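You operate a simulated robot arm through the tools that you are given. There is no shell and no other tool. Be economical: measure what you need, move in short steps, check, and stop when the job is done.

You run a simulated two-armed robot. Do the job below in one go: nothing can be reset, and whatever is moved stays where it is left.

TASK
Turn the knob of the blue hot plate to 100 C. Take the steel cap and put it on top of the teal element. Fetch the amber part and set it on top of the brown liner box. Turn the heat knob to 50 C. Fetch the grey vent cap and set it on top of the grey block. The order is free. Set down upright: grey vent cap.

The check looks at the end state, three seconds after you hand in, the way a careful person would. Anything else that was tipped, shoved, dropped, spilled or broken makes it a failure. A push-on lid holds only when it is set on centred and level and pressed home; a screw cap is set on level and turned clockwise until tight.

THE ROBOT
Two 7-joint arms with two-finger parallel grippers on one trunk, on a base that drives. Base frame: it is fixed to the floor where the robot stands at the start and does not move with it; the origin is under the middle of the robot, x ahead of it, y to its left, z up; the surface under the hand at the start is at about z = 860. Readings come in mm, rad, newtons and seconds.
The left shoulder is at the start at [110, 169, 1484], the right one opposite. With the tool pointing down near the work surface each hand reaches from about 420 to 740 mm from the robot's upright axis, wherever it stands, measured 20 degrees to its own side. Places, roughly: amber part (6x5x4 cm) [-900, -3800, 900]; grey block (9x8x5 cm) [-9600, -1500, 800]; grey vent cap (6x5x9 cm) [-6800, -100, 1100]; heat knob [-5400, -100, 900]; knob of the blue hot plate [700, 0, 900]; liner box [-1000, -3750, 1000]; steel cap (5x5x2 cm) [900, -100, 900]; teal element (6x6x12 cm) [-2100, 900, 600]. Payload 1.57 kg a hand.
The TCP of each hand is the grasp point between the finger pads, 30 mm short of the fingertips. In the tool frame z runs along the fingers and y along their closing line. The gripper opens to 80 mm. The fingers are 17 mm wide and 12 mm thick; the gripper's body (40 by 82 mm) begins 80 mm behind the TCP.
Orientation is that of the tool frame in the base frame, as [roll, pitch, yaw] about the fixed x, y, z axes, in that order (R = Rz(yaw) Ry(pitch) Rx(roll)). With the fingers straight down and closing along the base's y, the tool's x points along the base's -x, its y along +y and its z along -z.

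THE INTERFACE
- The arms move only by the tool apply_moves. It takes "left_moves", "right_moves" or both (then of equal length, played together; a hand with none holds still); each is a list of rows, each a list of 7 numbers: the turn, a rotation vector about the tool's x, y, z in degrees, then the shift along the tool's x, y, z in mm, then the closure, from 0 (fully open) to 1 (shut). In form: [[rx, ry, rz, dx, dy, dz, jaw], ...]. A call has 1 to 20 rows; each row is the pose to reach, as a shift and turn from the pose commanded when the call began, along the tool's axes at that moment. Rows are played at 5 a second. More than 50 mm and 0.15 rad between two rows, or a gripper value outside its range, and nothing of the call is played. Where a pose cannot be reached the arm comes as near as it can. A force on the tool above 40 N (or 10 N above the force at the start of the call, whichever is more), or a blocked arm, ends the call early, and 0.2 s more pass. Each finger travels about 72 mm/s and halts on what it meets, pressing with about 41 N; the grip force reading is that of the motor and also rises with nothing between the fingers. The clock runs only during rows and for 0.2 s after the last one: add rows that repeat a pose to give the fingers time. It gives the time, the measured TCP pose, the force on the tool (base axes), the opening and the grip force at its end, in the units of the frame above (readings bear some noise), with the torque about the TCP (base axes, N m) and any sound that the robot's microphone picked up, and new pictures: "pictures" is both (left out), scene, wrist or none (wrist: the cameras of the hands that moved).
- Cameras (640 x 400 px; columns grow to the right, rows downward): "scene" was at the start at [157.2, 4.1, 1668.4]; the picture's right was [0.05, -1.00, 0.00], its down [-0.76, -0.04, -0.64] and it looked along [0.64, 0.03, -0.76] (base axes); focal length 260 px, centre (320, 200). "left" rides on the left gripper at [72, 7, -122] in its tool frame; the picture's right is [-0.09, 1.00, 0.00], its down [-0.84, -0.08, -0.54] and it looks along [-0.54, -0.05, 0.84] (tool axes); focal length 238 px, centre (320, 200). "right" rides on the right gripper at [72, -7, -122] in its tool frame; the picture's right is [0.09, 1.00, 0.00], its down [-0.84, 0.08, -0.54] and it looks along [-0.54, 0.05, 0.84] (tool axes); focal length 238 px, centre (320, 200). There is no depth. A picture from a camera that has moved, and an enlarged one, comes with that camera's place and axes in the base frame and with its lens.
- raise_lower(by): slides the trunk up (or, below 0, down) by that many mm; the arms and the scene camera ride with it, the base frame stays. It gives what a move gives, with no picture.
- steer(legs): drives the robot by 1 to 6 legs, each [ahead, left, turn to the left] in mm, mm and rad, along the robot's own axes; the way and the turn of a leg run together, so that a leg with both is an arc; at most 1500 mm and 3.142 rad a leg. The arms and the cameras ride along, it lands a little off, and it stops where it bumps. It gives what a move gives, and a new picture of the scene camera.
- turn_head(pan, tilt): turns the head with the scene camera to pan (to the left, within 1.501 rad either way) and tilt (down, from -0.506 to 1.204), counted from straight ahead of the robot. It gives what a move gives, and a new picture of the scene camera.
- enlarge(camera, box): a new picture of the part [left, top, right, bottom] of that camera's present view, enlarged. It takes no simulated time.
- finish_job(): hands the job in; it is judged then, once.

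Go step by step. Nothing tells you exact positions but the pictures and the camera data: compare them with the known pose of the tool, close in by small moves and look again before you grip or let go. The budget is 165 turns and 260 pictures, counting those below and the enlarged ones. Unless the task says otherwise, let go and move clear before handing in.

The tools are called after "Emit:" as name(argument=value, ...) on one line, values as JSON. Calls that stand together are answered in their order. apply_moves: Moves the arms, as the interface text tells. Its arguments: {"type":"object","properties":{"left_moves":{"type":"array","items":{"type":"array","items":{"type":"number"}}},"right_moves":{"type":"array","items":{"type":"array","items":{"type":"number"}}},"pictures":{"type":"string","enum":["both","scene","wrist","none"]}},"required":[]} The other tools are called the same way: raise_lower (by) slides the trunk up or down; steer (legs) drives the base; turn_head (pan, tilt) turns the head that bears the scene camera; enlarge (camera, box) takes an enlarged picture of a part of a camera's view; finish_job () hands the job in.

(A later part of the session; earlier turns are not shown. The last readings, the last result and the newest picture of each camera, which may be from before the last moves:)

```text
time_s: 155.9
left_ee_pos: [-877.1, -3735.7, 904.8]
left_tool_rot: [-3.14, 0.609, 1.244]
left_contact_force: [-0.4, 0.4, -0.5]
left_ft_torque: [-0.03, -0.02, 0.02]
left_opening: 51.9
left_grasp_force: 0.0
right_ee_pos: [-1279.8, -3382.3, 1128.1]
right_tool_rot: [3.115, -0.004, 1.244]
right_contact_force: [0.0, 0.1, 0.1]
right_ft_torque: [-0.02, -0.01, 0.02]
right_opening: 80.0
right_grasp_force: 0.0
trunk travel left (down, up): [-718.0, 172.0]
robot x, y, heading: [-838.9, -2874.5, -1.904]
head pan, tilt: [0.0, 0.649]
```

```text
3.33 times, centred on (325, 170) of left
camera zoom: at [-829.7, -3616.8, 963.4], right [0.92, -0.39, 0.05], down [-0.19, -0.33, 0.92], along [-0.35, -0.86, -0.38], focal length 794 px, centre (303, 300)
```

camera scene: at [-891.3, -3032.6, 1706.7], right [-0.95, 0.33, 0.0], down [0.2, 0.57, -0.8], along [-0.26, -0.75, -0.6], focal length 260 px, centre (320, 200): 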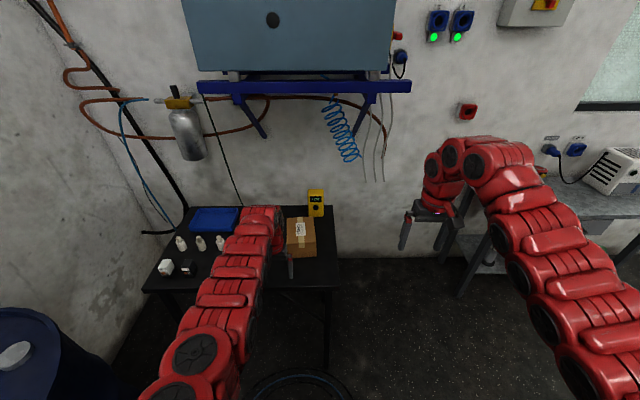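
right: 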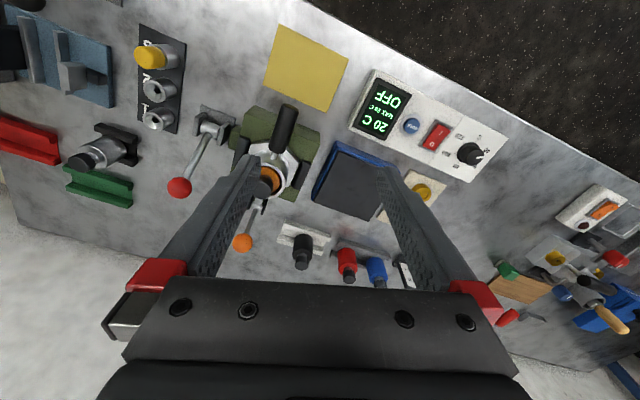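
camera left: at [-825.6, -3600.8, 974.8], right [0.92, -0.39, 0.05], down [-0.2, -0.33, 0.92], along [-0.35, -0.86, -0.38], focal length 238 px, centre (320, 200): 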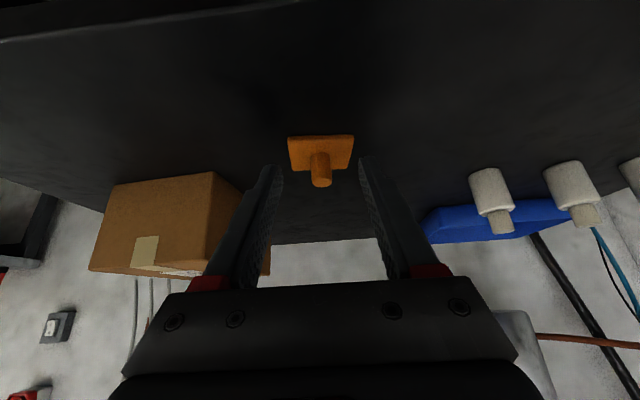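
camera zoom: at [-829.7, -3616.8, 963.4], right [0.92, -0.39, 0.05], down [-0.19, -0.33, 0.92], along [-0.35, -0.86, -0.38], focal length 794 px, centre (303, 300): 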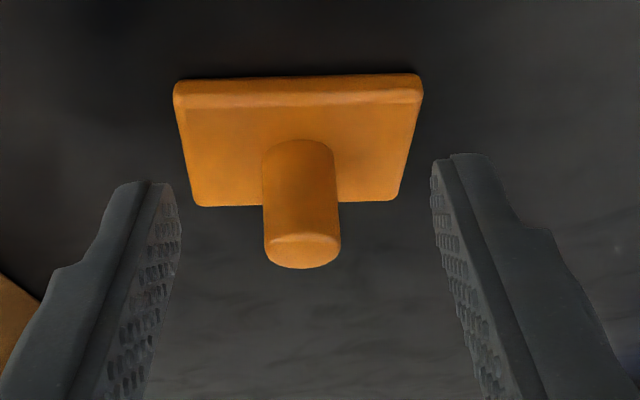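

The stud is right at the tip depth. I'll move 7 mm horizontally forward, then close.

Emit:
apply_moves(left_moves=[[0, 0, 0, -6, 0, 4, 0.35], [0, 0, 0, -6, 0, 4, 0.6], [0, 0, 0, -6, 0, 4, 0.85], [0, 0, 0, -6, 0, 4, 0.95], [0, 0, 0, -6, 0, 4, 0.95]], pictures="none")

Emit:
enlarge(camera="left", box=[250, 110, 400, 230])

```text
time_s: 157.1
left_ee_pos: [-879.0, -3743.7, 906.0]
left_tool_rot: [-3.139, 0.611, 1.242]
left_contact_force: [-0.7, -0.5, -0.8]
left_ft_torque: [0.03, 0.02, -0.01]
left_opening: 4.3
left_grasp_force: 0.0
right_ee_pos: [-1278.6, -3382.9, 1128.0]
right_tool_rot: [3.118, -0.003, 1.246]
right_contact_force: [0.9, 0.2, 0.2]
right_ft_torque: [0.0, 0.01, 0.02]
right_opening: 80.1
right_grasp_force: 0.1
trunk travel left (down, up): [-718.0, 172.0]
robot x, y, heading: [-835.4, -2877.6, -1.901]
head pan, tilt: [0.0, 0.649]
```

```text
3.33 times, centred on (325, 170) of left
camera zoom: at [-832.2, -3623.8, 963.7], right [0.92, -0.39, 0.05], down [-0.19, -0.33, 0.92], along [-0.35, -0.86, -0.38], focal length 794 px, centre (303, 300)
```

zoom: 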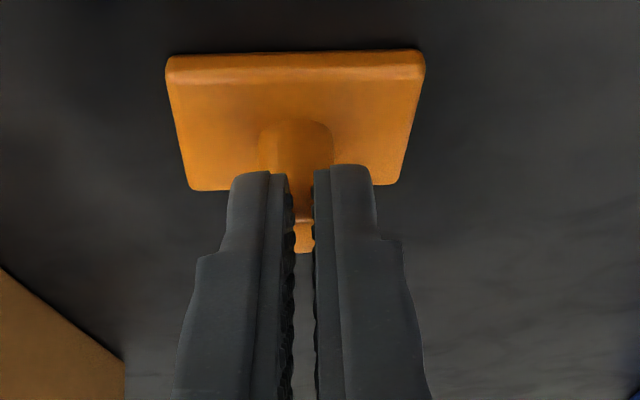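

The fingers closed just in front of and above the stud. Triangulating again puts it at (-890, -3768), z 858–884, so I'll open and move forward and down.

Emit:
apply_moves(left_moves=[[0, 0, 0, 0, 0, 0, 0.6], [0, 0, 0, 0, 0, 0, 0.4], [0, 0, 0, 0, 0, 0, 0.4], [0, 0, 0, -2, -1, 10, 0.4], [0, 0, 0, -5, -1, 19, 0.4], [0, 0, 0, -5, -1, 19, 0.4]], pictures="none")

Emit:
enlarge(camera="left", box=[250, 110, 400, 230])

```text
time_s: 158.5
left_ee_pos: [-883.6, -3750.0, 898.6]
left_tool_rot: [-3.139, 0.61, 1.245]
left_contact_force: [-0.1, 0.4, 0.1]
left_ft_torque: [-0.01, 0.01, -0.01]
left_opening: 48.3
left_grasp_force: 0.1
left hand out of reach, approached as far as the arm can: row 5, 6
right_ee_pos: [-1277.9, -3381.8, 1127.2]
right_tool_rot: [3.119, -0.003, 1.245]
right_contact_force: [0.1, 0.1, 0.5]
right_ft_torque: [0.0, 0.01, 0.01]
right_opening: 80.1
right_grasp_force: 0.1
trunk travel left (down, up): [-718.0, 172.0]
robot x, y, heading: [-838.5, -2876.3, -1.903]
head pan, tilt: [0.0, 0.649]
```

```text
3.33 times, centred on (325, 170) of left
camera zoom: at [-835.7, -3630.4, 956.4], right [0.92, -0.39, 0.05], down [-0.19, -0.33, 0.92], along [-0.35, -0.86, -0.38], focal length 794 px, centre (303, 300)
```

zoom: 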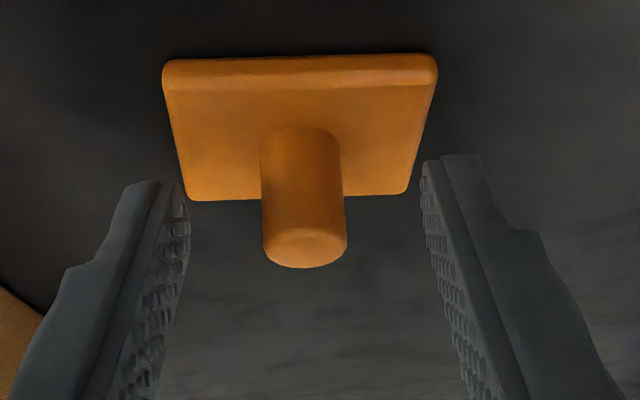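

Reach limit again, so I'll lift the hand and lower the trunk another 120 mm.

Emit:
apply_moves(left_moves=[[0, 0, 0, -20, 0, -30, 0.4], [0, 0, 0, -43, 0, -62, 0.4], [0, 0, 0, -69, 0, -98, 0.4], [0, 0, 0, -69, 0, -98, 0.4]], pictures="none")

Emit:
raise_lower(by=-110)

```text
time_s: 159.5
left_ee_pos: [-884.0, -3751.9, 1020.0]
left_tool_rot: [-3.138, 0.609, 1.242]
left_contact_force: [1.0, -0.7, -0.4]
left_ft_torque: [0.04, -0.01, -0.02]
left_opening: 47.9
left_grasp_force: 0.0
right_ee_pos: [-1278.9, -3382.0, 1127.0]
right_tool_rot: [3.115, -0.004, 1.245]
right_contact_force: [-0.2, 0.4, 0.5]
right_ft_torque: [0.02, 0.04, -0.01]
right_opening: 80.1
right_grasp_force: 0.1
trunk travel left (down, up): [-718.0, 172.0]
robot x, y, heading: [-837.7, -2874.6, -1.904]
head pan, tilt: [0.0, 0.649]
```

```text
time_s: 160.9
left_ee_pos: [-883.3, -3750.5, 909.4]
left_tool_rot: [-3.139, 0.611, 1.242]
left_contact_force: [0.7, 0.5, -0.3]
left_ft_torque: [0.03, 0.01, 0.0]
left_opening: 48.1
left_grasp_force: 0.0
right_ee_pos: [-1278.7, -3381.4, 1017.6]
right_tool_rot: [3.118, -0.004, 1.246]
right_contact_force: [0.4, -0.8, 0.9]
right_ft_torque: [-0.02, -0.02, -0.01]
right_opening: 80.0
right_grasp_force: 0.0
trunk travel left (down, up): [-608.0, 282.0]
robot x, y, heading: [-836.1, -2876.5, -1.901]
head pan, tilt: [0.0, 0.649]
```

Emit:
apply_moves(left_moves=[[0, 0, 0, 2, 0, 10, 0.4], [0, 0, 0, 4, 0, 19, 0.4], [0, 0, 0, 4, 0, 19, 0.4]], pictures="none")

Emit:
enlarge(camera="left", box=[250, 110, 400, 230])

```text
time_s: 161.7
left_ee_pos: [-884.9, -3758.0, 890.2]
left_tool_rot: [-3.141, 0.61, 1.243]
left_contact_force: [-0.4, -0.1, -0.4]
left_ft_torque: [-0.01, -0.03, 0.01]
left_opening: 48.1
left_grasp_force: 0.0
right_ee_pos: [-1278.3, -3381.4, 1017.6]
right_tool_rot: [3.118, -0.001, 1.248]
right_contact_force: [-0.3, 0.1, -0.4]
right_ft_torque: [-0.01, -0.02, 0.0]
right_opening: 80.2
right_grasp_force: 0.2
trunk travel left (down, up): [-608.0, 282.0]
robot x, y, heading: [-838.7, -2877.5, -1.9]
head pan, tilt: [0.0, 0.649]
```

```text
3.33 times, centred on (325, 170) of left
camera zoom: at [-837.9, -3638.8, 948.6], right [0.92, -0.39, 0.05], down [-0.19, -0.33, 0.92], along [-0.35, -0.86, -0.38], focal length 794 px, centre (303, 300)
```

zoom: 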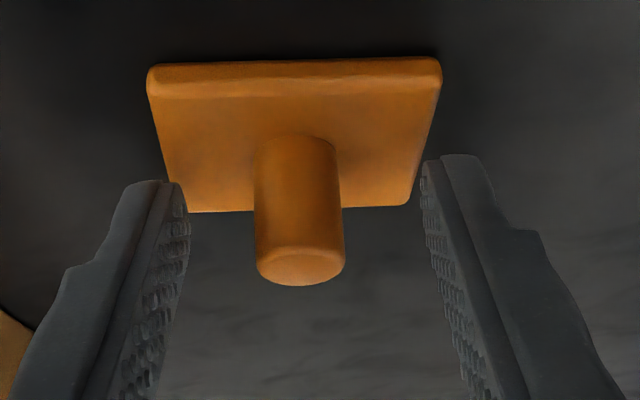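

The projection matches the stud between the fingers. Closing.

Emit:
apply_moves(left_moves=[[0, 0, 0, 0, 0, 0, 0.6], [0, 0, 0, 0, 0, 0, 0.8], [0, 0, 0, 0, 0, 0, 0.95], [0, 0, 0, 0, 0, 0, 0.95]], pictures="none")

```text
time_s: 162.7
left_ee_pos: [-885.2, -3758.2, 890.6]
left_tool_rot: [-3.14, 0.611, 1.241]
left_contact_force: [-0.2, 0.3, 0.1]
left_ft_torque: [-0.01, -0.02, 0.0]
left_opening: 15.9
left_grasp_force: 32.0
right_ee_pos: [-1279.3, -3381.7, 1016.8]
right_tool_rot: [3.117, -0.003, 1.248]
right_contact_force: [-0.5, 0.2, -0.1]
right_ft_torque: [0.02, 0.01, -0.03]
right_opening: 80.0
right_grasp_force: 0.0
trunk travel left (down, up): [-608.0, 282.0]
robot x, y, heading: [-833.7, -2878.1, -1.9]
head pan, tilt: [0.0, 0.649]
```

Gripped at 16 mm. Lifting 140 mm and looking for the box top.

Emit:
apply_moves(left_moves=[[0, 0, 0, -20, 0, -29, 0.95], [0, 0, 0, -40, 0, -58, 0.95], [0, 0, 0, -60, 0, -87, 0.95], [0, 0, 0, -80, 0, -115, 0.95], [0, 0, 0, -80, 0, -115, 0.95]], pictures="both")

```text
time_s: 163.9
left_ee_pos: [-885.8, -3759.0, 1031.2]
left_tool_rot: [-3.139, 0.612, 1.242]
left_contact_force: [-0.3, 0.5, -1.6]
left_ft_torque: [0.02, -0.04, 0.02]
left_opening: 16.1
left_grasp_force: 31.6
right_ee_pos: [-1279.1, -3383.0, 1017.6]
right_tool_rot: [3.115, -0.004, 1.247]
right_contact_force: [0.4, 1.1, 0.5]
right_ft_torque: [0.01, 0.01, -0.02]
right_opening: 80.1
right_grasp_force: 0.0
trunk travel left (down, up): [-608.0, 282.0]
robot x, y, heading: [-836.5, -2876.7, -1.907]
head pan, tilt: [0.0, 0.649]
camera scene: at [-891.7, -3034.4, 1496.5], right [-0.95, 0.33, 0.0], down [0.2, 0.57, -0.8], along [-0.26, -0.75, -0.61], focal length 260 px, centre (320, 200)
camera left: at [-838.8, -3639.0, 1088.5], right [0.92, -0.39, 0.05], down [-0.19, -0.33, 0.92], along [-0.35, -0.86, -0.38], focal length 238 px, centre (320, 200)
```

scene: 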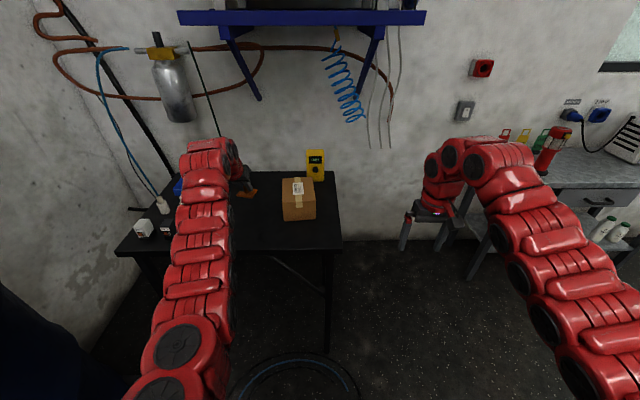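
left: 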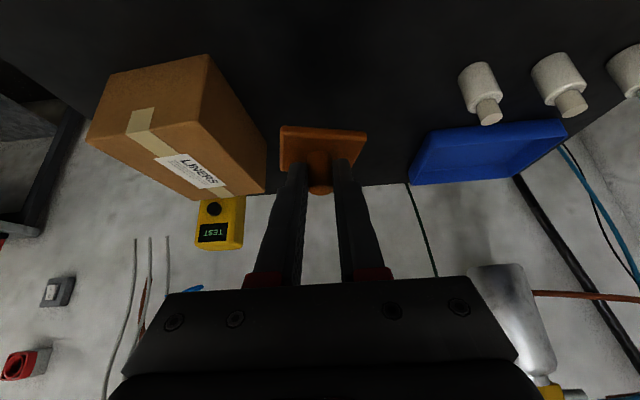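

Emit:
enlarge(camera="left", box=[70, 30, 290, 220])

Emit:
enlarge(camera="scene", box=[220, 140, 350, 240])

```text
2.11 times, centred on (180, 125) of left
camera zoom: at [-838.8, -3639.0, 1088.5], right [0.92, -0.39, 0.05], down [-0.19, -0.33, 0.92], along [-0.35, -0.86, -0.38], focal length 502 px, centre (615, 358)
```

zoom: 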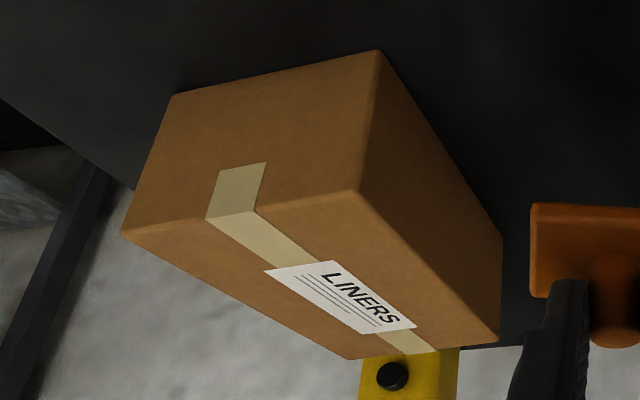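

```text
4.00 times, centred on (285, 190) of scene
camera zoom: at [-891.7, -3034.4, 1496.5], right [-0.95, 0.33, 0.0], down [0.2, 0.57, -0.8], along [-0.26, -0.75, -0.61], focal length 1039 px, centre (460, 240)
```

zoom: 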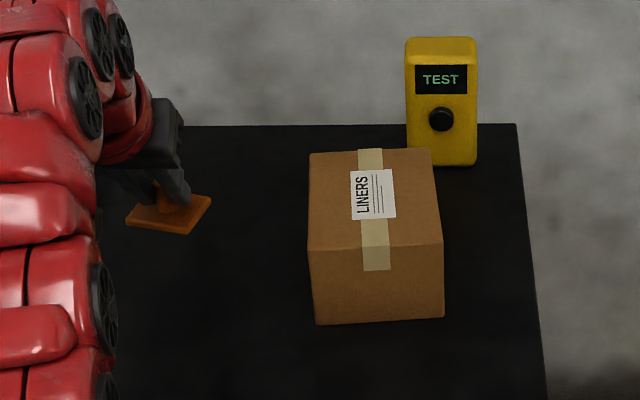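

The box top centre is about (-1075, -3814, 938), which is far. Shifting 150 mm right and 60 mm ahead keeps the same distance to the hose coil and puts the part nearly over the box.

Emit:
steer(legs=[[0, -150, 0], [60, 0, 0]])

Emit:
enlarge(camera="left", box=[150, 30, 490, 242])

```text
time_s: 165.8
left_ee_pos: [-1047.8, -3766.4, 1028.8]
left_tool_rot: [-3.141, 0.608, 1.243]
left_contact_force: [-0.3, 0.6, -0.8]
left_ft_torque: [0.01, -0.02, -0.01]
left_opening: 16.1
left_grasp_force: 31.6
right_ee_pos: [-1440.2, -3390.3, 1016.6]
right_tool_rot: [3.115, -0.004, 1.246]
right_contact_force: [0.6, 0.2, -0.6]
right_ft_torque: [0.02, -0.01, -0.01]
right_opening: 80.2
right_grasp_force: 0.1
trunk travel left (down, up): [-608.0, 282.0]
robot x, y, heading: [-1001.4, -2881.3, -1.901]
head pan, tilt: [0.0, 0.649]
camera scene: at [-1054.1, -3042.0, 1496.5], right [-0.95, 0.33, 0.0], down [0.2, 0.57, -0.8], along [-0.26, -0.75, -0.61], focal length 260 px, centre (320, 200)
```

scene: 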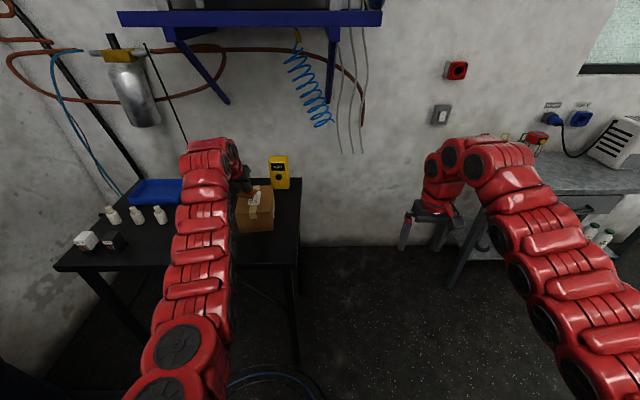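

```text
1.88 times, centred on (320, 136) of left
camera zoom: at [-1000.8, -3646.5, 1088.3], right [0.92, -0.39, 0.05], down [-0.19, -0.33, 0.92], along [-0.35, -0.86, -0.38], focal length 449 px, centre (320, 320)
```

zoom: 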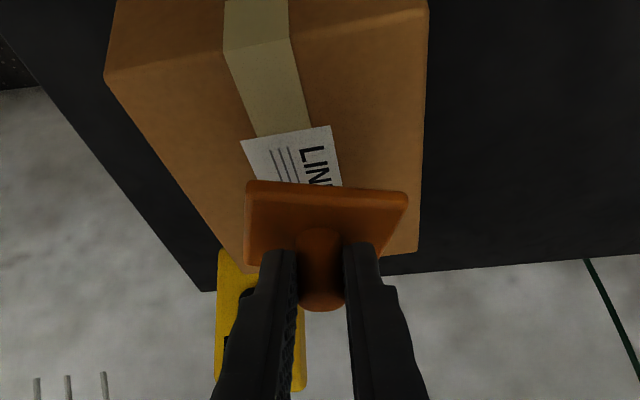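

Box location confirmed. I'll shift the part over it and descend 38 mm.

Emit:
apply_moves(left_moves=[[0, 0, 0, -14, -5, 10, 0.95], [0, 0, 0, -28, -10, 20, 0.95], [0, 0, 0, -17, -10, 36, 0.95], [0, 0, 0, -6, -10, 51, 0.95], [0, 0, 0, -6, -10, 51, 0.95]], pictures="none")

Emit:
enlarge(camera="left", box=[150, 30, 490, 242])

Emit:
enlarge(camera="scene", box=[200, 150, 320, 250])

```text
time_s: 167.0
left_ee_pos: [-1060.8, -3779.8, 1020.3]
left_tool_rot: [-3.14, 0.612, 1.244]
left_contact_force: [-0.6, -0.4, -0.7]
left_ft_torque: [-0.01, 0.02, 0.02]
left_opening: 16.0
left_grasp_force: 32.0
left hand out of reach, approached as far as the arm can: row 2, 3, 4, 5
right_ee_pos: [-1440.2, -3389.8, 1016.9]
right_tool_rot: [3.117, -0.004, 1.246]
right_contact_force: [-0.9, -0.4, 0.3]
right_ft_torque: [-0.01, 0.0, 0.01]
right_opening: 80.1
right_grasp_force: 0.0
trunk travel left (down, up): [-608.0, 282.0]
robot x, y, heading: [-998.0, -2884.7, -1.9]
head pan, tilt: [0.0, 0.649]
```

```text
1.88 times, centred on (320, 136) of left
camera zoom: at [-1012.8, -3659.5, 1077.9], right [0.92, -0.39, 0.05], down [-0.19, -0.33, 0.92], along [-0.35, -0.86, -0.38], focal length 449 px, centre (320, 320)
```

zoom: 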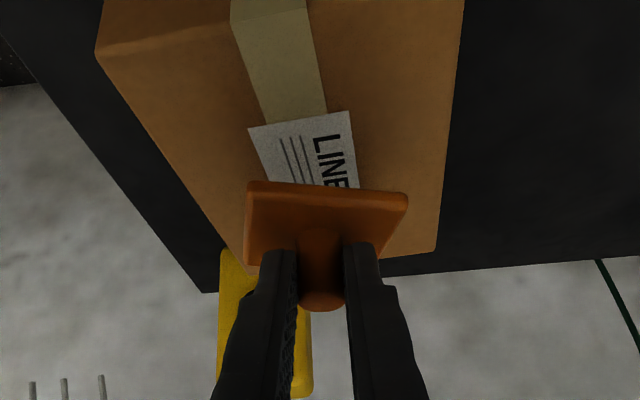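

```text
4.00 times, centred on (260, 200) of scene
camera zoom: at [-1053.3, -3041.5, 1496.6], right [-0.95, 0.33, 0.0], down [0.2, 0.57, -0.8], along [-0.26, -0.75, -0.6], focal length 1039 px, centre (560, 200)
```

zoom: 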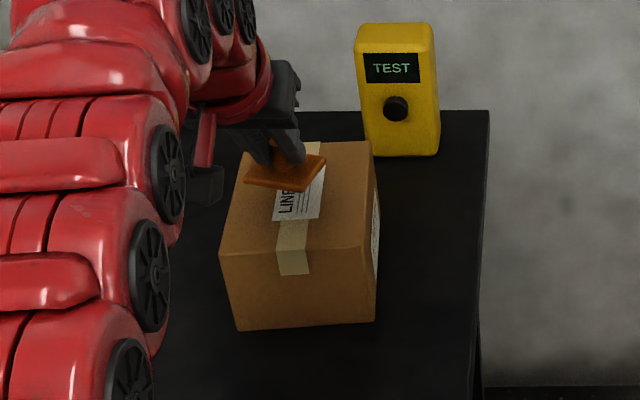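

The position is fine: the stud sits over the box's centre line, about 48 mm from its front edge. Lowering by the trunk only.

Emit:
raise_lower(by=-34)

Emit:
enlarge(camera="left", box=[150, 30, 490, 242])

Emit:
enlarge(camera="scene", box=[210, 130, 310, 230])

```text
time_s: 167.8
left_ee_pos: [-1060.7, -3779.4, 986.7]
left_tool_rot: [-3.139, 0.611, 1.242]
left_contact_force: [-0.2, 0.7, -0.9]
left_ft_torque: [-0.01, -0.03, 0.03]
left_opening: 15.8
left_grasp_force: 31.2
right_ee_pos: [-1440.4, -3389.3, 983.7]
right_tool_rot: [3.116, -0.003, 1.247]
right_contact_force: [0.8, 1.7, 0.8]
right_ft_torque: [-0.03, -0.03, -0.01]
right_opening: 79.8
right_grasp_force: 0.1
trunk travel left (down, up): [-574.0, 316.0]
robot x, y, heading: [-995.9, -2883.9, -1.904]
head pan, tilt: [0.0, 0.649]
```

```text
1.88 times, centred on (320, 136) of left
camera zoom: at [-1012.7, -3659.1, 1044.5], right [0.92, -0.39, 0.05], down [-0.19, -0.33, 0.92], along [-0.35, -0.86, -0.38], focal length 449 px, centre (320, 320)
```

zoom: 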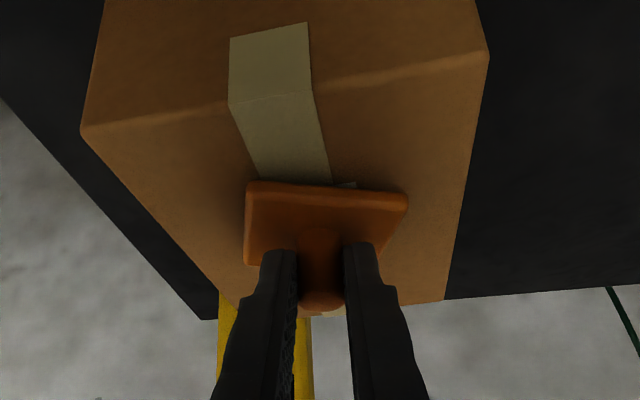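

```text
4.00 times, centred on (260, 180) of scene
camera zoom: at [-1053.1, -3040.8, 1462.7], right [-0.95, 0.33, 0.0], down [0.2, 0.57, -0.8], along [-0.26, -0.75, -0.6], focal length 1039 px, centre (560, 280)
```

zoom: 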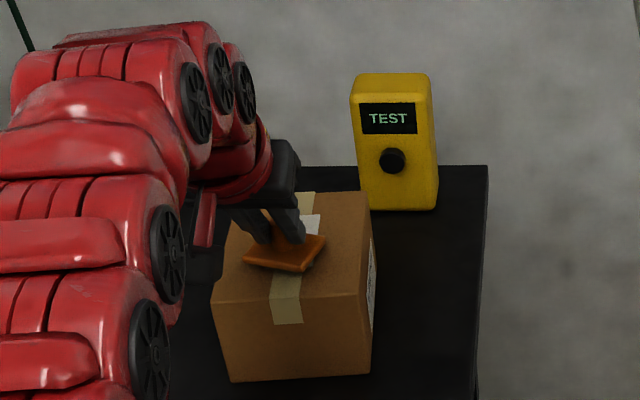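

Emit:
raise_lower(by=-5)

Emit:
raise_lower(by=-2)

```text
time_s: 168.4
left_ee_pos: [-1059.3, -3780.0, 979.7]
left_tool_rot: [-3.14, 0.612, 1.243]
left_contact_force: [-0.2, 1.0, 0.5]
left_ft_torque: [-0.01, 0.02, -0.02]
left_opening: 16.0
left_grasp_force: 31.7
right_ee_pos: [-1440.8, -3390.0, 977.9]
right_tool_rot: [3.117, -0.004, 1.247]
right_contact_force: [0.2, -0.7, 0.1]
right_ft_torque: [0.0, 0.05, -0.01]
right_opening: 79.9
right_grasp_force: 0.1
trunk travel left (down, up): [-569.0, 321.0]
robot x, y, heading: [-995.1, -2881.9, -1.905]
head pan, tilt: [0.0, 0.649]
```

```text
time_s: 168.9
left_ee_pos: [-1061.2, -3778.1, 980.9]
left_tool_rot: [-3.139, 0.614, 1.243]
left_contact_force: [-0.4, -0.6, 6.7]
left_ft_torque: [0.02, 0.19, 0.04]
left_opening: 15.9
left_grasp_force: 31.4
right_ee_pos: [-1440.6, -3388.8, 976.9]
right_tool_rot: [3.118, -0.001, 1.247]
right_contact_force: [1.6, -0.7, -0.2]
right_ft_torque: [-0.02, 0.01, 0.04]
right_opening: 80.0
right_grasp_force: 0.1
trunk travel left (down, up): [-567.0, 323.0]
robot x, y, heading: [-999.1, -2883.0, -1.899]
head pan, tilt: [0.0, 0.649]
```

In contact. Releasing and withdrawing along the fingers.

Emit:
apply_moves(left_moves=[[0, 0, 0, 0, 0, 0, 0.78], [0, 0, 0, 0, 0, 0, 0.6], [0, 0, 0, 0, 0, 0, 0.45], [0, 0, 0, 0, 0, 0, 0.45], [0, 0, 0, 0, 0, -25, 0.45], [0, 0, 0, 0, 0, -55, 0.45], [0, 0, 0, 0, 0, -90, 0.45]], pictures="wrist")

Emit:
enlarge(camera="left", box=[150, 30, 490, 242])

```text
time_s: 170.5
left_ee_pos: [-1042.6, -3729.9, 1054.5]
left_tool_rot: [-3.138, 0.61, 1.247]
left_contact_force: [1.0, 0.1, 0.8]
left_ft_torque: [0.0, 0.0, -0.01]
left_opening: 44.1
left_grasp_force: 0.1
right_ee_pos: [-1439.4, -3389.8, 977.1]
right_tool_rot: [3.118, -0.004, 1.247]
right_contact_force: [-0.4, 0.1, -0.2]
right_ft_torque: [-0.01, 0.03, -0.01]
right_opening: 80.0
right_grasp_force: 0.1
trunk travel left (down, up): [-567.0, 323.0]
robot x, y, heading: [-1002.4, -2887.0, -1.899]
head pan, tilt: [0.0, 0.649]
camera left: at [-995.0, -3609.7, 1111.3], right [0.92, -0.39, 0.05], down [-0.19, -0.33, 0.92], along [-0.35, -0.86, -0.38], focal length 238 px, centre (320, 200)
```

left: 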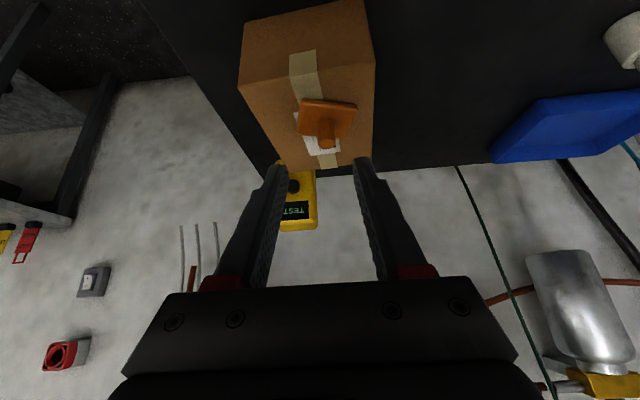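

```text
1.88 times, centred on (320, 136) of left
camera zoom: at [-995.0, -3609.7, 1111.3], right [0.92, -0.39, 0.05], down [-0.19, -0.33, 0.92], along [-0.35, -0.86, -0.38], focal length 449 px, centre (320, 320)
```

zoom: 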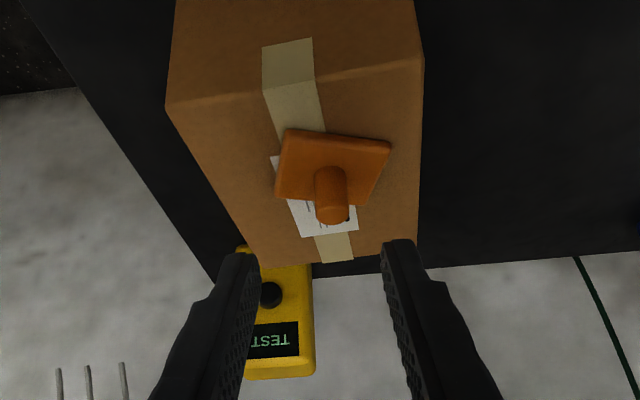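

The amber part sits well on the box. I'll back off, raise the trunk, straighten the hand, and turn toward the rest of the hall.

Emit:
steer(legs=[[-500, 0, 0]])

Emit:
raise_lower(by=250)

Emit:
apply_moves(left_moves=[[0, 7, 0, 0, 0, 0, 0], [0, 14, 0, 0, 0, 0, 0], [0, 21, 0, 0, 0, 0, 0], [0, 28, 0, 0, 0, 0, 0], [0, 35, 0, 0, 0, 0, 0], [0, 35, 0, 0, 0, 0, 0]], pictures="none")

Emit:
steer(legs=[[-100, 0, 0], [0, 0, -1.56]])

Emit:
turn_head(pan=0.0, tilt=0.3)

```text
time_s: 173.4
left_ee_pos: [-882.5, -3254.3, 1052.9]
left_tool_rot: [-3.14, 0.611, 1.237]
left_contact_force: [0.1, 0.4, -0.3]
left_ft_torque: [0.01, 0.0, -0.01]
left_opening: 44.0
left_grasp_force: 0.1
right_ee_pos: [-1278.1, -2912.1, 976.6]
right_tool_rot: [3.117, -0.004, 1.244]
right_contact_force: [-0.2, 0.6, 0.5]
right_ft_torque: [0.01, -0.01, 0.0]
right_opening: 80.0
right_grasp_force: 0.1
trunk travel left (down, up): [-567.0, 323.0]
robot x, y, heading: [-838.0, -2406.6, -1.899]
head pan, tilt: [0.0, 0.649]
camera scene: at [-889.2, -2565.0, 1455.6], right [-0.94, 0.33, 0.0], down [0.2, 0.57, -0.8], along [-0.26, -0.75, -0.6], focal length 260 px, centre (320, 200)
```

scene: 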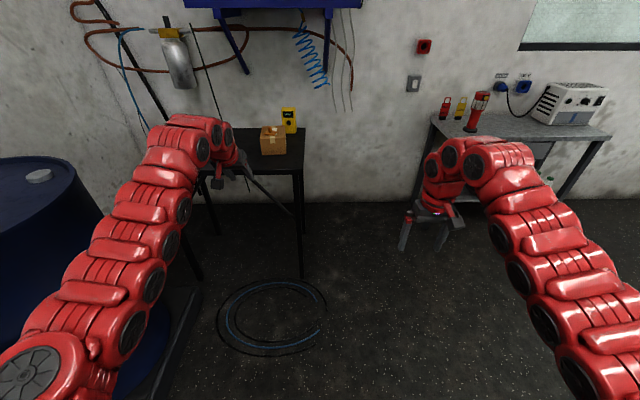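

```text
time_s: 176.0
left_ee_pos: [-881.7, -3254.4, 1302.3]
left_tool_rot: [-3.138, 0.609, 1.239]
left_contact_force: [-0.3, 0.3, 0.0]
left_ft_torque: [-0.04, 0.02, 0.02]
left_opening: 44.1
left_grasp_force: 0.1
right_ee_pos: [-1277.3, -2912.7, 1226.6]
right_tool_rot: [3.117, -0.004, 1.242]
right_contact_force: [0.0, -1.0, -0.7]
right_ft_torque: [-0.02, 0.01, 0.0]
right_opening: 80.2
right_grasp_force: 0.0
trunk travel left (down, up): [-817.0, 73.0]
robot x, y, heading: [-830.9, -2406.7, -1.909]
head pan, tilt: [0.0, 0.649]
```

```text
time_s: 177.4
left_ee_pos: [-875.9, -3144.1, 1257.1]
left_tool_rot: [-3.14, 0.027, 1.238]
left_contact_force: [0.1, 0.0, 0.3]
left_ft_torque: [0.03, 0.03, -0.02]
left_opening: 80.3
left_grasp_force: 0.2
left hand out of reach, approached as far as the arm can: row 2, 3, 4, 5, 6
right_ee_pos: [-1277.2, -2911.5, 1226.5]
right_tool_rot: [3.117, -0.002, 1.241]
right_contact_force: [-0.1, 0.2, 0.4]
right_ft_torque: [0.0, 0.01, 0.03]
right_opening: 80.1
right_grasp_force: 0.1
trunk travel left (down, up): [-817.0, 73.0]
robot x, y, heading: [-837.4, -2405.6, -1.907]
head pan, tilt: [0.0, 0.649]
```

```text
time_s: 182.4
left_ee_pos: [-1540.8, -2276.0, 1256.0]
left_tool_rot: [-3.142, 0.026, -0.324]
left_contact_force: [-0.1, 0.3, -0.3]
left_ft_torque: [0.01, 0.01, 0.01]
left_opening: 80.0
left_grasp_force: 0.1
right_ee_pos: [-1309.8, -1872.9, 1227.0]
right_tool_rot: [3.117, -0.004, -0.322]
right_contact_force: [-0.4, 0.3, -1.8]
right_ft_torque: [-0.02, 0.03, -0.01]
right_opening: 80.0
right_grasp_force: 0.0
trunk travel left (down, up): [-817.0, 73.0]
robot x, y, heading: [-799.5, -2315.3, 2.812]
head pan, tilt: [0.0, 0.649]
camera scene: at [-960.1, -2259.7, 1705.6], right [0.32, 0.95, 0.0], down [0.57, -0.19, -0.8], along [-0.75, 0.26, -0.6], focal length 260 px, centre (320, 200)
```

scene: 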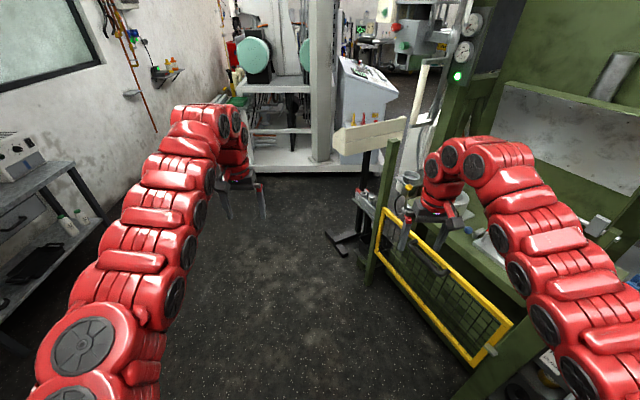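

```text
time_s: 183.2
left_ee_pos: [-1539.8, -2275.3, 1256.3]
left_tool_rot: [-3.141, 0.027, -0.324]
left_contact_force: [-0.6, 0.2, -0.7]
left_ft_torque: [0.01, -0.02, 0.0]
left_opening: 80.2
left_grasp_force: 0.1
right_ee_pos: [-1310.7, -1872.5, 1226.8]
right_tool_rot: [3.117, -0.003, -0.321]
right_contact_force: [0.1, -0.1, -0.4]
right_ft_torque: [-0.02, 0.0, 0.02]
right_opening: 80.1
right_grasp_force: 0.0
trunk travel left (down, up): [-817.0, 73.0]
robot x, y, heading: [-800.9, -2312.2, 2.815]
head pan, tilt: [0.0, 0.3]
camera scene: at [-966.2, -2257.3, 1737.3], right [0.32, 0.95, 0.0], down [0.28, -0.1, -0.95], along [-0.9, 0.31, -0.3], focal length 260 px, centre (320, 200)
```

scene: 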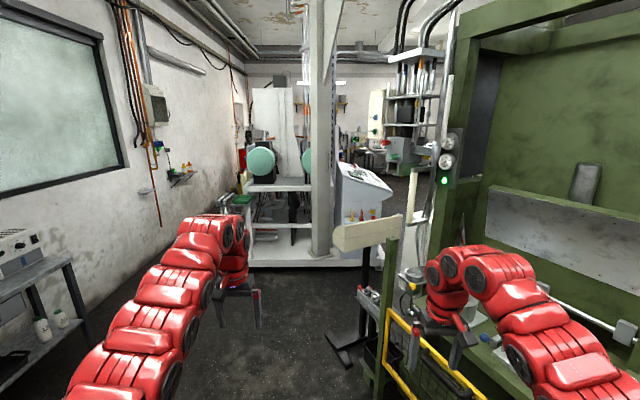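

This side is blocked by the white machine and the stand. I'll retrace through the corridor to the hot-plate area and take the wide aisle beside the blue rack.

Emit:
steer(legs=[[0, 0, 1.565], [0, 150, 0], [-1400, 0, 0], [-1370, -110, 0]])

```text
time_s: 201.4
left_ee_pos: [77.3, -440.9, 1256.4]
left_tool_rot: [-3.14, 0.027, 1.245]
left_contact_force: [-0.8, -0.1, 0.6]
left_ft_torque: [-0.02, -0.02, 0.01]
left_opening: 80.1
left_grasp_force: 0.1
right_ee_pos: [-325.8, -209.1, 1226.8]
right_tool_rot: [3.117, -0.003, 1.248]
right_contact_force: [-0.7, 0.2, -0.5]
right_ft_torque: [0.0, 0.0, -0.01]
right_opening: 79.8
right_grasp_force: 0.0
trunk travel left (down, up): [-817.0, 73.0]
robot x, y, heading: [117.6, 297.8, -1.9]
head pan, tilt: [0.0, 0.3]
camera scene: at [58.2, 133.6, 1737.3], right [-0.95, 0.32, 0.0], down [0.1, 0.28, -0.96], along [-0.31, -0.9, -0.3], focal length 260 px, centre (320, 200)
```

scene: 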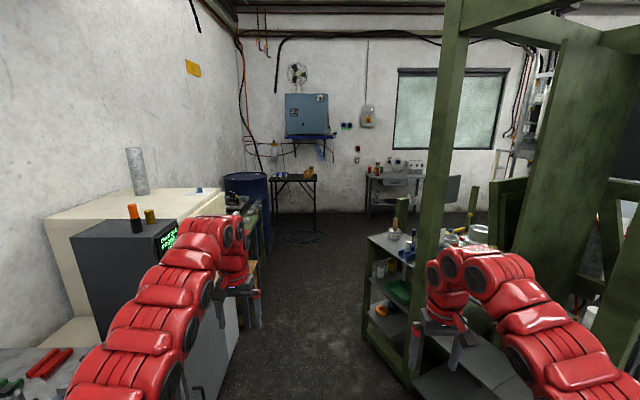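

Emit:
steer(legs=[[0, 0, -1.56]])

Emit:
turn_head(pan=0.0, tilt=0.5)

Emit:
turn_head(pan=0.4, tilt=0.3)

```text
time_s: 205.6
left_ee_pos: [-623.9, 324.7, 1256.7]
left_tool_rot: [-3.139, 0.026, -0.31]
left_contact_force: [-0.3, -0.2, -0.6]
left_ft_torque: [-0.01, 0.0, 0.0]
left_opening: 80.1
left_grasp_force: 0.0
right_ee_pos: [-400.4, 730.9, 1226.6]
right_tool_rot: [3.117, -0.003, -0.306]
right_contact_force: [0.0, 0.2, 0.8]
right_ft_torque: [0.01, 0.02, 0.01]
right_opening: 79.9
right_grasp_force: 0.1
trunk travel left (down, up): [-817.0, 73.0]
robot x, y, heading: [114.2, 299.2, 2.832]
head pan, tilt: [0.0, 0.3]
camera scene: at [-51.0, 351.9, 1737.4], right [0.31, 0.95, 0.0], down [0.28, -0.09, -0.96], along [-0.91, 0.29, -0.3], focal length 260 px, centre (320, 200)
```

scene: 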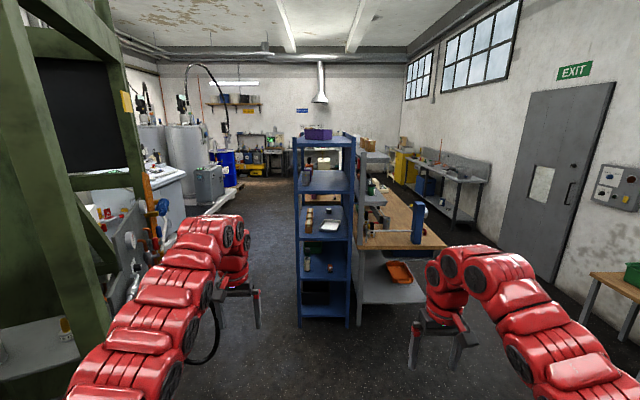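

```text
time_s: 206.4
left_ee_pos: [-623.9, 326.1, 1257.6]
left_tool_rot: [-3.14, 0.027, -0.311]
left_contact_force: [0.3, 0.5, 0.5]
left_ft_torque: [0.01, -0.03, 0.01]
left_opening: 80.0
left_grasp_force: 0.2
right_ee_pos: [-399.7, 732.1, 1226.1]
right_tool_rot: [3.118, -0.005, -0.307]
right_contact_force: [-0.4, -1.3, -0.3]
right_ft_torque: [-0.02, 0.0, 0.01]
right_opening: 80.2
right_grasp_force: 0.1
trunk travel left (down, up): [-817.0, 73.0]
robot x, y, heading: [113.3, 297.6, 2.831]
head pan, tilt: [0.0, 0.499]
camera scene: at [-48.6, 351.5, 1719.0], right [0.31, 0.95, 0.0], down [0.46, -0.15, -0.88], along [-0.84, 0.27, -0.48], focal length 260 px, centre (320, 200)
```

scene: 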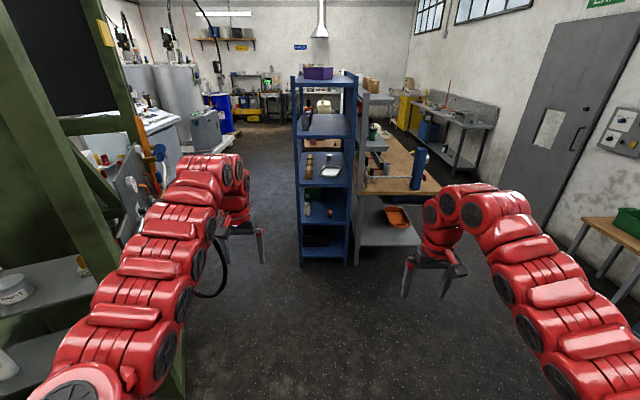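

```text
time_s: 207.2
left_ee_pos: [-624.9, 325.0, 1257.8]
left_tool_rot: [-3.14, 0.026, -0.312]
left_contact_force: [0.3, 0.0, -0.9]
left_ft_torque: [0.0, 0.0, 0.0]
left_opening: 79.7
left_grasp_force: 0.0
right_ee_pos: [-400.3, 730.2, 1227.2]
right_tool_rot: [3.115, -0.004, -0.304]
right_contact_force: [-0.6, 0.3, 0.4]
right_ft_torque: [0.01, 0.02, 0.02]
right_opening: 79.9
right_grasp_force: 0.0
trunk travel left (down, up): [-817.0, 73.0]
robot x, y, heading: [114.2, 299.7, 2.827]
head pan, tilt: [0.4, 0.3]
camera scene: at [-55.2, 315.3, 1737.3], right [-0.09, 1.0, 0.0], down [0.3, 0.03, -0.96], along [-0.95, -0.08, -0.3], focal length 260 px, centre (320, 200)
```

scene: 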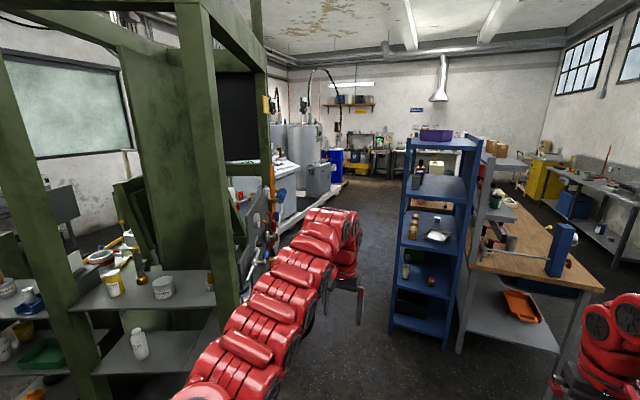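

Emit:
enlarge(camera="scene", box=[240, 90, 420, 210])

```text
3.33 times, centred on (330, 150) of scene
camera zoom: at [-55.2, 315.3, 1737.3], right [-0.09, 1.0, 0.0], down [0.3, 0.03, -0.96], along [-0.95, -0.08, -0.3], focal length 866 px, centre (287, 367)
```

zoom: 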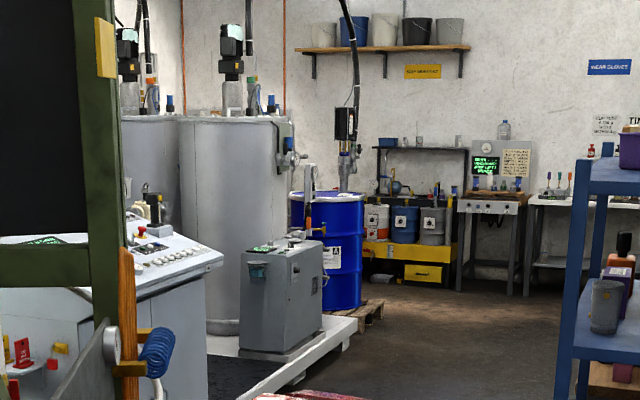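

The heat knob is on the grey cabinet on the white pallet, down the aisle between the rig and the blue rack, which is about 0.7 m wide. I'll tuck the hands closer together and go in steps.

Emit:
apply_moves(right_moves=[[0, 0, 0, 0, 40, 0, 0], [0, 0, 0, 0, 80, 0, 0], [0, 0, 0, 0, 110, 0, 0], [0, 0, 0, 0, 110, 0, 0]], left_moves=[[0, 0, 0, 0, -20, 0, 0], [0, 0, 0, 0, -40, 0, 0], [0, 0, 0, 0, -60, 0, 0], [0, 0, 0, 0, -60, 0, 0]], pictures="none")

Emit:
turn_head(pan=0, tilt=0.7)

Emit:
steer(legs=[[0, 580, 0], [700, 0, 0]])

```text
time_s: 208.2
left_ee_pos: [-604.8, 383.0, 1256.4]
left_tool_rot: [-3.139, 0.026, -0.31]
left_contact_force: [0.3, 0.6, 0.3]
left_ft_torque: [-0.02, 0.0, -0.01]
left_opening: 79.9
left_grasp_force: 0.1
right_ee_pos: [-432.9, 626.7, 1228.9]
right_tool_rot: [3.118, -0.006, -0.307]
right_contact_force: [0.2, 0.3, -0.2]
right_ft_torque: [0.01, 0.0, -0.01]
right_opening: 79.9
right_grasp_force: 0.0
trunk travel left (down, up): [-817.0, 73.0]
robot x, y, heading: [111.5, 295.0, 2.827]
head pan, tilt: [0.4, 0.3]
```

```text
time_s: 209.1
left_ee_pos: [-604.9, 383.0, 1256.7]
left_tool_rot: [-3.14, 0.026, -0.311]
left_contact_force: [-0.1, -0.5, 0.2]
left_ft_torque: [0.0, -0.04, -0.02]
left_opening: 80.0
left_grasp_force: 0.0
right_ee_pos: [-433.8, 627.8, 1229.5]
right_tool_rot: [3.116, -0.007, -0.307]
right_contact_force: [0.6, -0.3, 0.8]
right_ft_torque: [0.03, 0.03, -0.01]
right_opening: 79.9
right_grasp_force: 0.1
trunk travel left (down, up): [-817.0, 73.0]
robot x, y, heading: [112.0, 295.4, 2.828]
head pan, tilt: [0.0, 0.7]
camera scene: at [-43.0, 349.4, 1701.3], right [0.31, 0.95, 0.0], down [0.61, -0.2, -0.77], along [-0.73, 0.24, -0.64], focal length 260 px, centre (320, 200)
```

scene: 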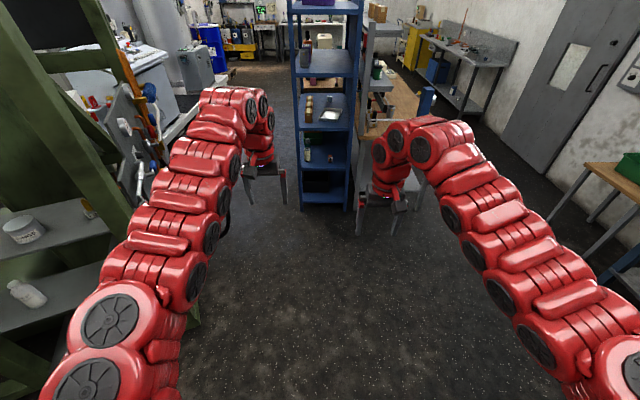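

```text
time_s: 213.8
left_ee_pos: [-942.6, -115.7, 1256.8]
left_tool_rot: [3.139, -0.003, -0.297]
left_contact_force: [10.0, -3.8, 4.4]
left_ft_torque: [0.13, 1.36, 0.43]
left_opening: 80.1
left_grasp_force: 0.0
right_ee_pos: [-779.5, 128.5, 1229.4]
right_tool_rot: [3.116, -0.004, -0.311]
right_contact_force: [1.5, -0.1, -0.1]
right_ft_torque: [0.03, -0.01, 0.0]
right_opening: 80.3
right_grasp_force: 0.0
trunk travel left (down, up): [-817.0, 73.0]
robot x, y, heading: [-231.4, -203.2, 2.823]
head pan, tilt: [0.0, 0.7]
stopped in leg 2: the force on the tool passed its limit at 230 N (the readings are from after the stop); the commanded pose is now the measured one
camera scene: at [-387.3, -149.4, 1701.8], right [0.31, 0.95, 0.0], down [0.61, -0.2, -0.77], along [-0.73, 0.24, -0.64], focal length 260 px, centre (320, 200)
```

scene: 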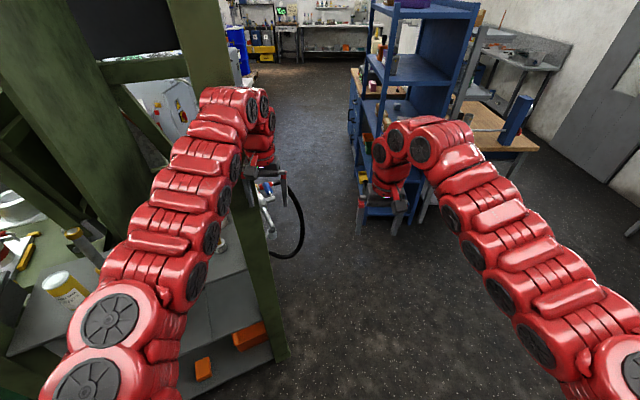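

The left hand touched the rig's heavy steel post, whose right face is at l ≈ -470 mm in room axes. I'll back off, shift right, tuck the right hand in more, and pass it with clearance.

Emit:
steer(legs=[[-80, 0, 0], [0, -165, 0]])

Emit:
apply_moves(right_moves=[[0, 0, 0, 0, 30, 0, 0], [0, 0, 0, 0, 60, 0, 0], [0, 0, 0, 0, 60, 0, 0]], left_moves=[[0, 0, 0, 0, 0, 0, 0], [0, 0, 0, 0, 0, 0, 0], [0, 0, 0, 0, 0, 0, 0]], pictures="scene")

```text
time_s: 215.9
left_ee_pos: [-817.8, 14.6, 1253.6]
left_tool_rot: [-3.14, -0.007, -0.298]
left_contact_force: [-0.3, -0.5, -0.4]
left_ft_torque: [0.02, -0.04, 0.01]
left_opening: 80.1
left_grasp_force: 0.0
right_ee_pos: [-654.7, 261.2, 1227.6]
right_tool_rot: [3.118, -0.007, -0.311]
right_contact_force: [-0.6, 0.0, 0.2]
right_ft_torque: [-0.01, -0.01, 0.04]
right_opening: 80.1
right_grasp_force: 0.0
trunk travel left (down, up): [-817.0, 73.0]
robot x, y, heading: [-102.6, -64.8, 2.824]
head pan, tilt: [0.0, 0.7]
camera scene: at [-265.4, -17.9, 1701.1], right [0.31, 0.95, 0.0], down [0.61, -0.2, -0.76], along [-0.73, 0.24, -0.65], focal length 260 px, centre (320, 200)
```

scene: 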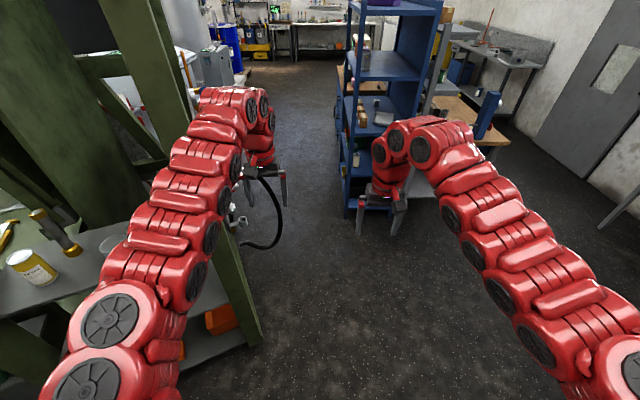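

```text
time_s: 216.7
left_ee_pos: [-816.1, 18.3, 1253.9]
left_tool_rot: [3.138, -0.006, -0.301]
left_contact_force: [-0.1, 0.2, 0.1]
left_ft_torque: [-0.04, 0.0, 0.0]
left_opening: 80.1
left_grasp_force: 0.0
right_ee_pos: [-669.6, 205.9, 1230.4]
right_tool_rot: [3.116, -0.004, -0.311]
right_contact_force: [0.2, 0.4, -0.7]
right_ft_torque: [-0.03, -0.01, -0.02]
right_opening: 80.0
right_grasp_force: 0.0
trunk travel left (down, up): [-817.0, 73.0]
robot x, y, heading: [-106.2, -69.0, 2.829]
head pan, tilt: [0.0, 0.7]
camera scene: at [-261.7, -13.4, 1701.3], right [0.31, 0.95, 0.0], down [0.61, -0.2, -0.77], along [-0.73, 0.24, -0.64], focal length 260 px, centre (320, 200)
```

scene: 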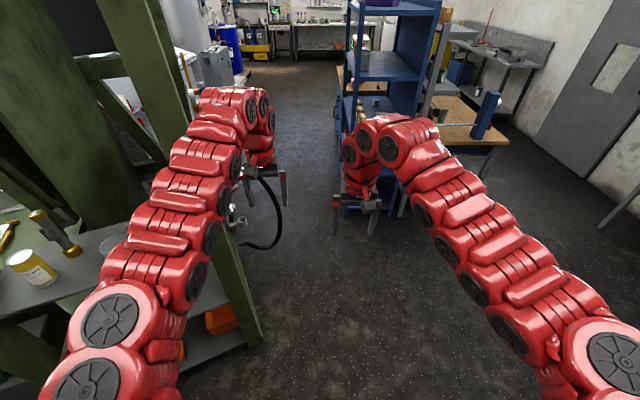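

The direct aisle is too tight because of hanging hoses. The aisle on the door side (l ≈ 1250 to 2450) is 1.2 m wide, so I'll strafe right to its centre.

Emit:
steer(legs=[[0, -1000, 0], [0, -950, 0]])

Emit:
turn_head(pan=0, tilt=0.5)

```text
time_s: 226.4
left_ee_pos: [-213.1, 1872.8, 1254.5]
left_tool_rot: [3.138, -0.007, -0.301]
left_contact_force: [-0.4, 0.4, 0.8]
left_ft_torque: [-0.02, -0.01, 0.03]
left_opening: 80.0
left_grasp_force: 0.0
right_ee_pos: [-65.8, 2060.9, 1230.3]
right_tool_rot: [3.116, -0.006, -0.317]
right_contact_force: [-0.3, -0.7, 0.3]
right_ft_torque: [0.01, -0.04, 0.0]
right_opening: 80.1
right_grasp_force: 0.0
trunk travel left (down, up): [-817.0, 73.0]
robot x, y, heading: [499.4, 1789.5, 2.824]
head pan, tilt: [0.0, 0.7]
camera scene: at [341.1, 1838.6, 1701.2], right [0.31, 0.95, 0.0], down [0.61, -0.2, -0.76], along [-0.73, 0.24, -0.64], focal length 260 px, centre (320, 200)
```

scene: 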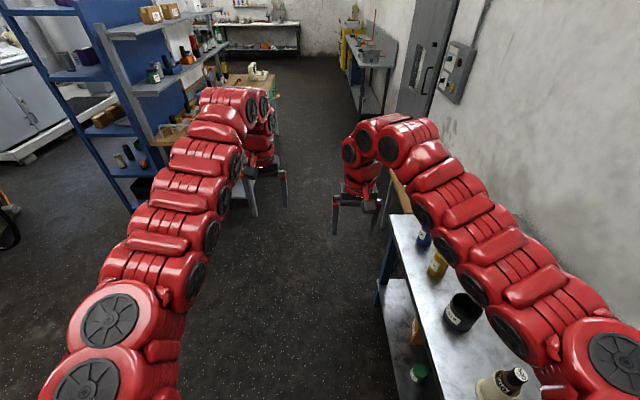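

```text
time_s: 227.2
left_ee_pos: [-212.7, 1874.1, 1255.0]
left_tool_rot: [3.138, -0.007, -0.301]
left_contact_force: [0.2, 1.0, 0.9]
left_ft_torque: [0.01, -0.04, 0.01]
left_opening: 80.0
left_grasp_force: 0.0
right_ee_pos: [-65.1, 2061.9, 1230.6]
right_tool_rot: [3.118, -0.005, -0.314]
right_contact_force: [1.2, 0.4, -0.1]
right_ft_torque: [0.03, 0.02, -0.01]
right_opening: 79.8
right_grasp_force: 0.1
trunk travel left (down, up): [-817.0, 73.0]
robot x, y, heading: [498.0, 1783.9, 2.828]
head pan, tilt: [0.0, 0.499]
camera scene: at [335.7, 1841.4, 1718.9], right [0.31, 0.95, 0.0], down [0.46, -0.15, -0.88], along [-0.83, 0.28, -0.48], focal length 260 px, centre (320, 200)
```

scene: 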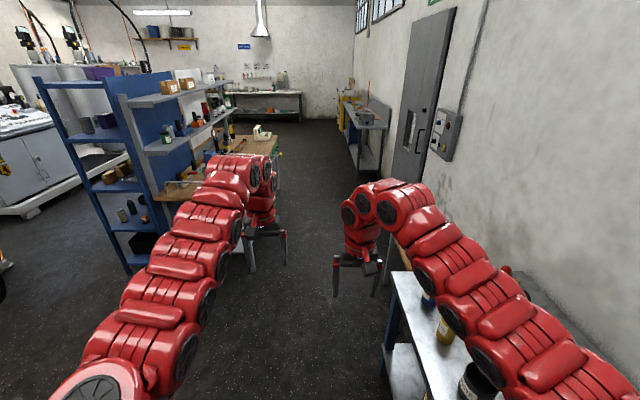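

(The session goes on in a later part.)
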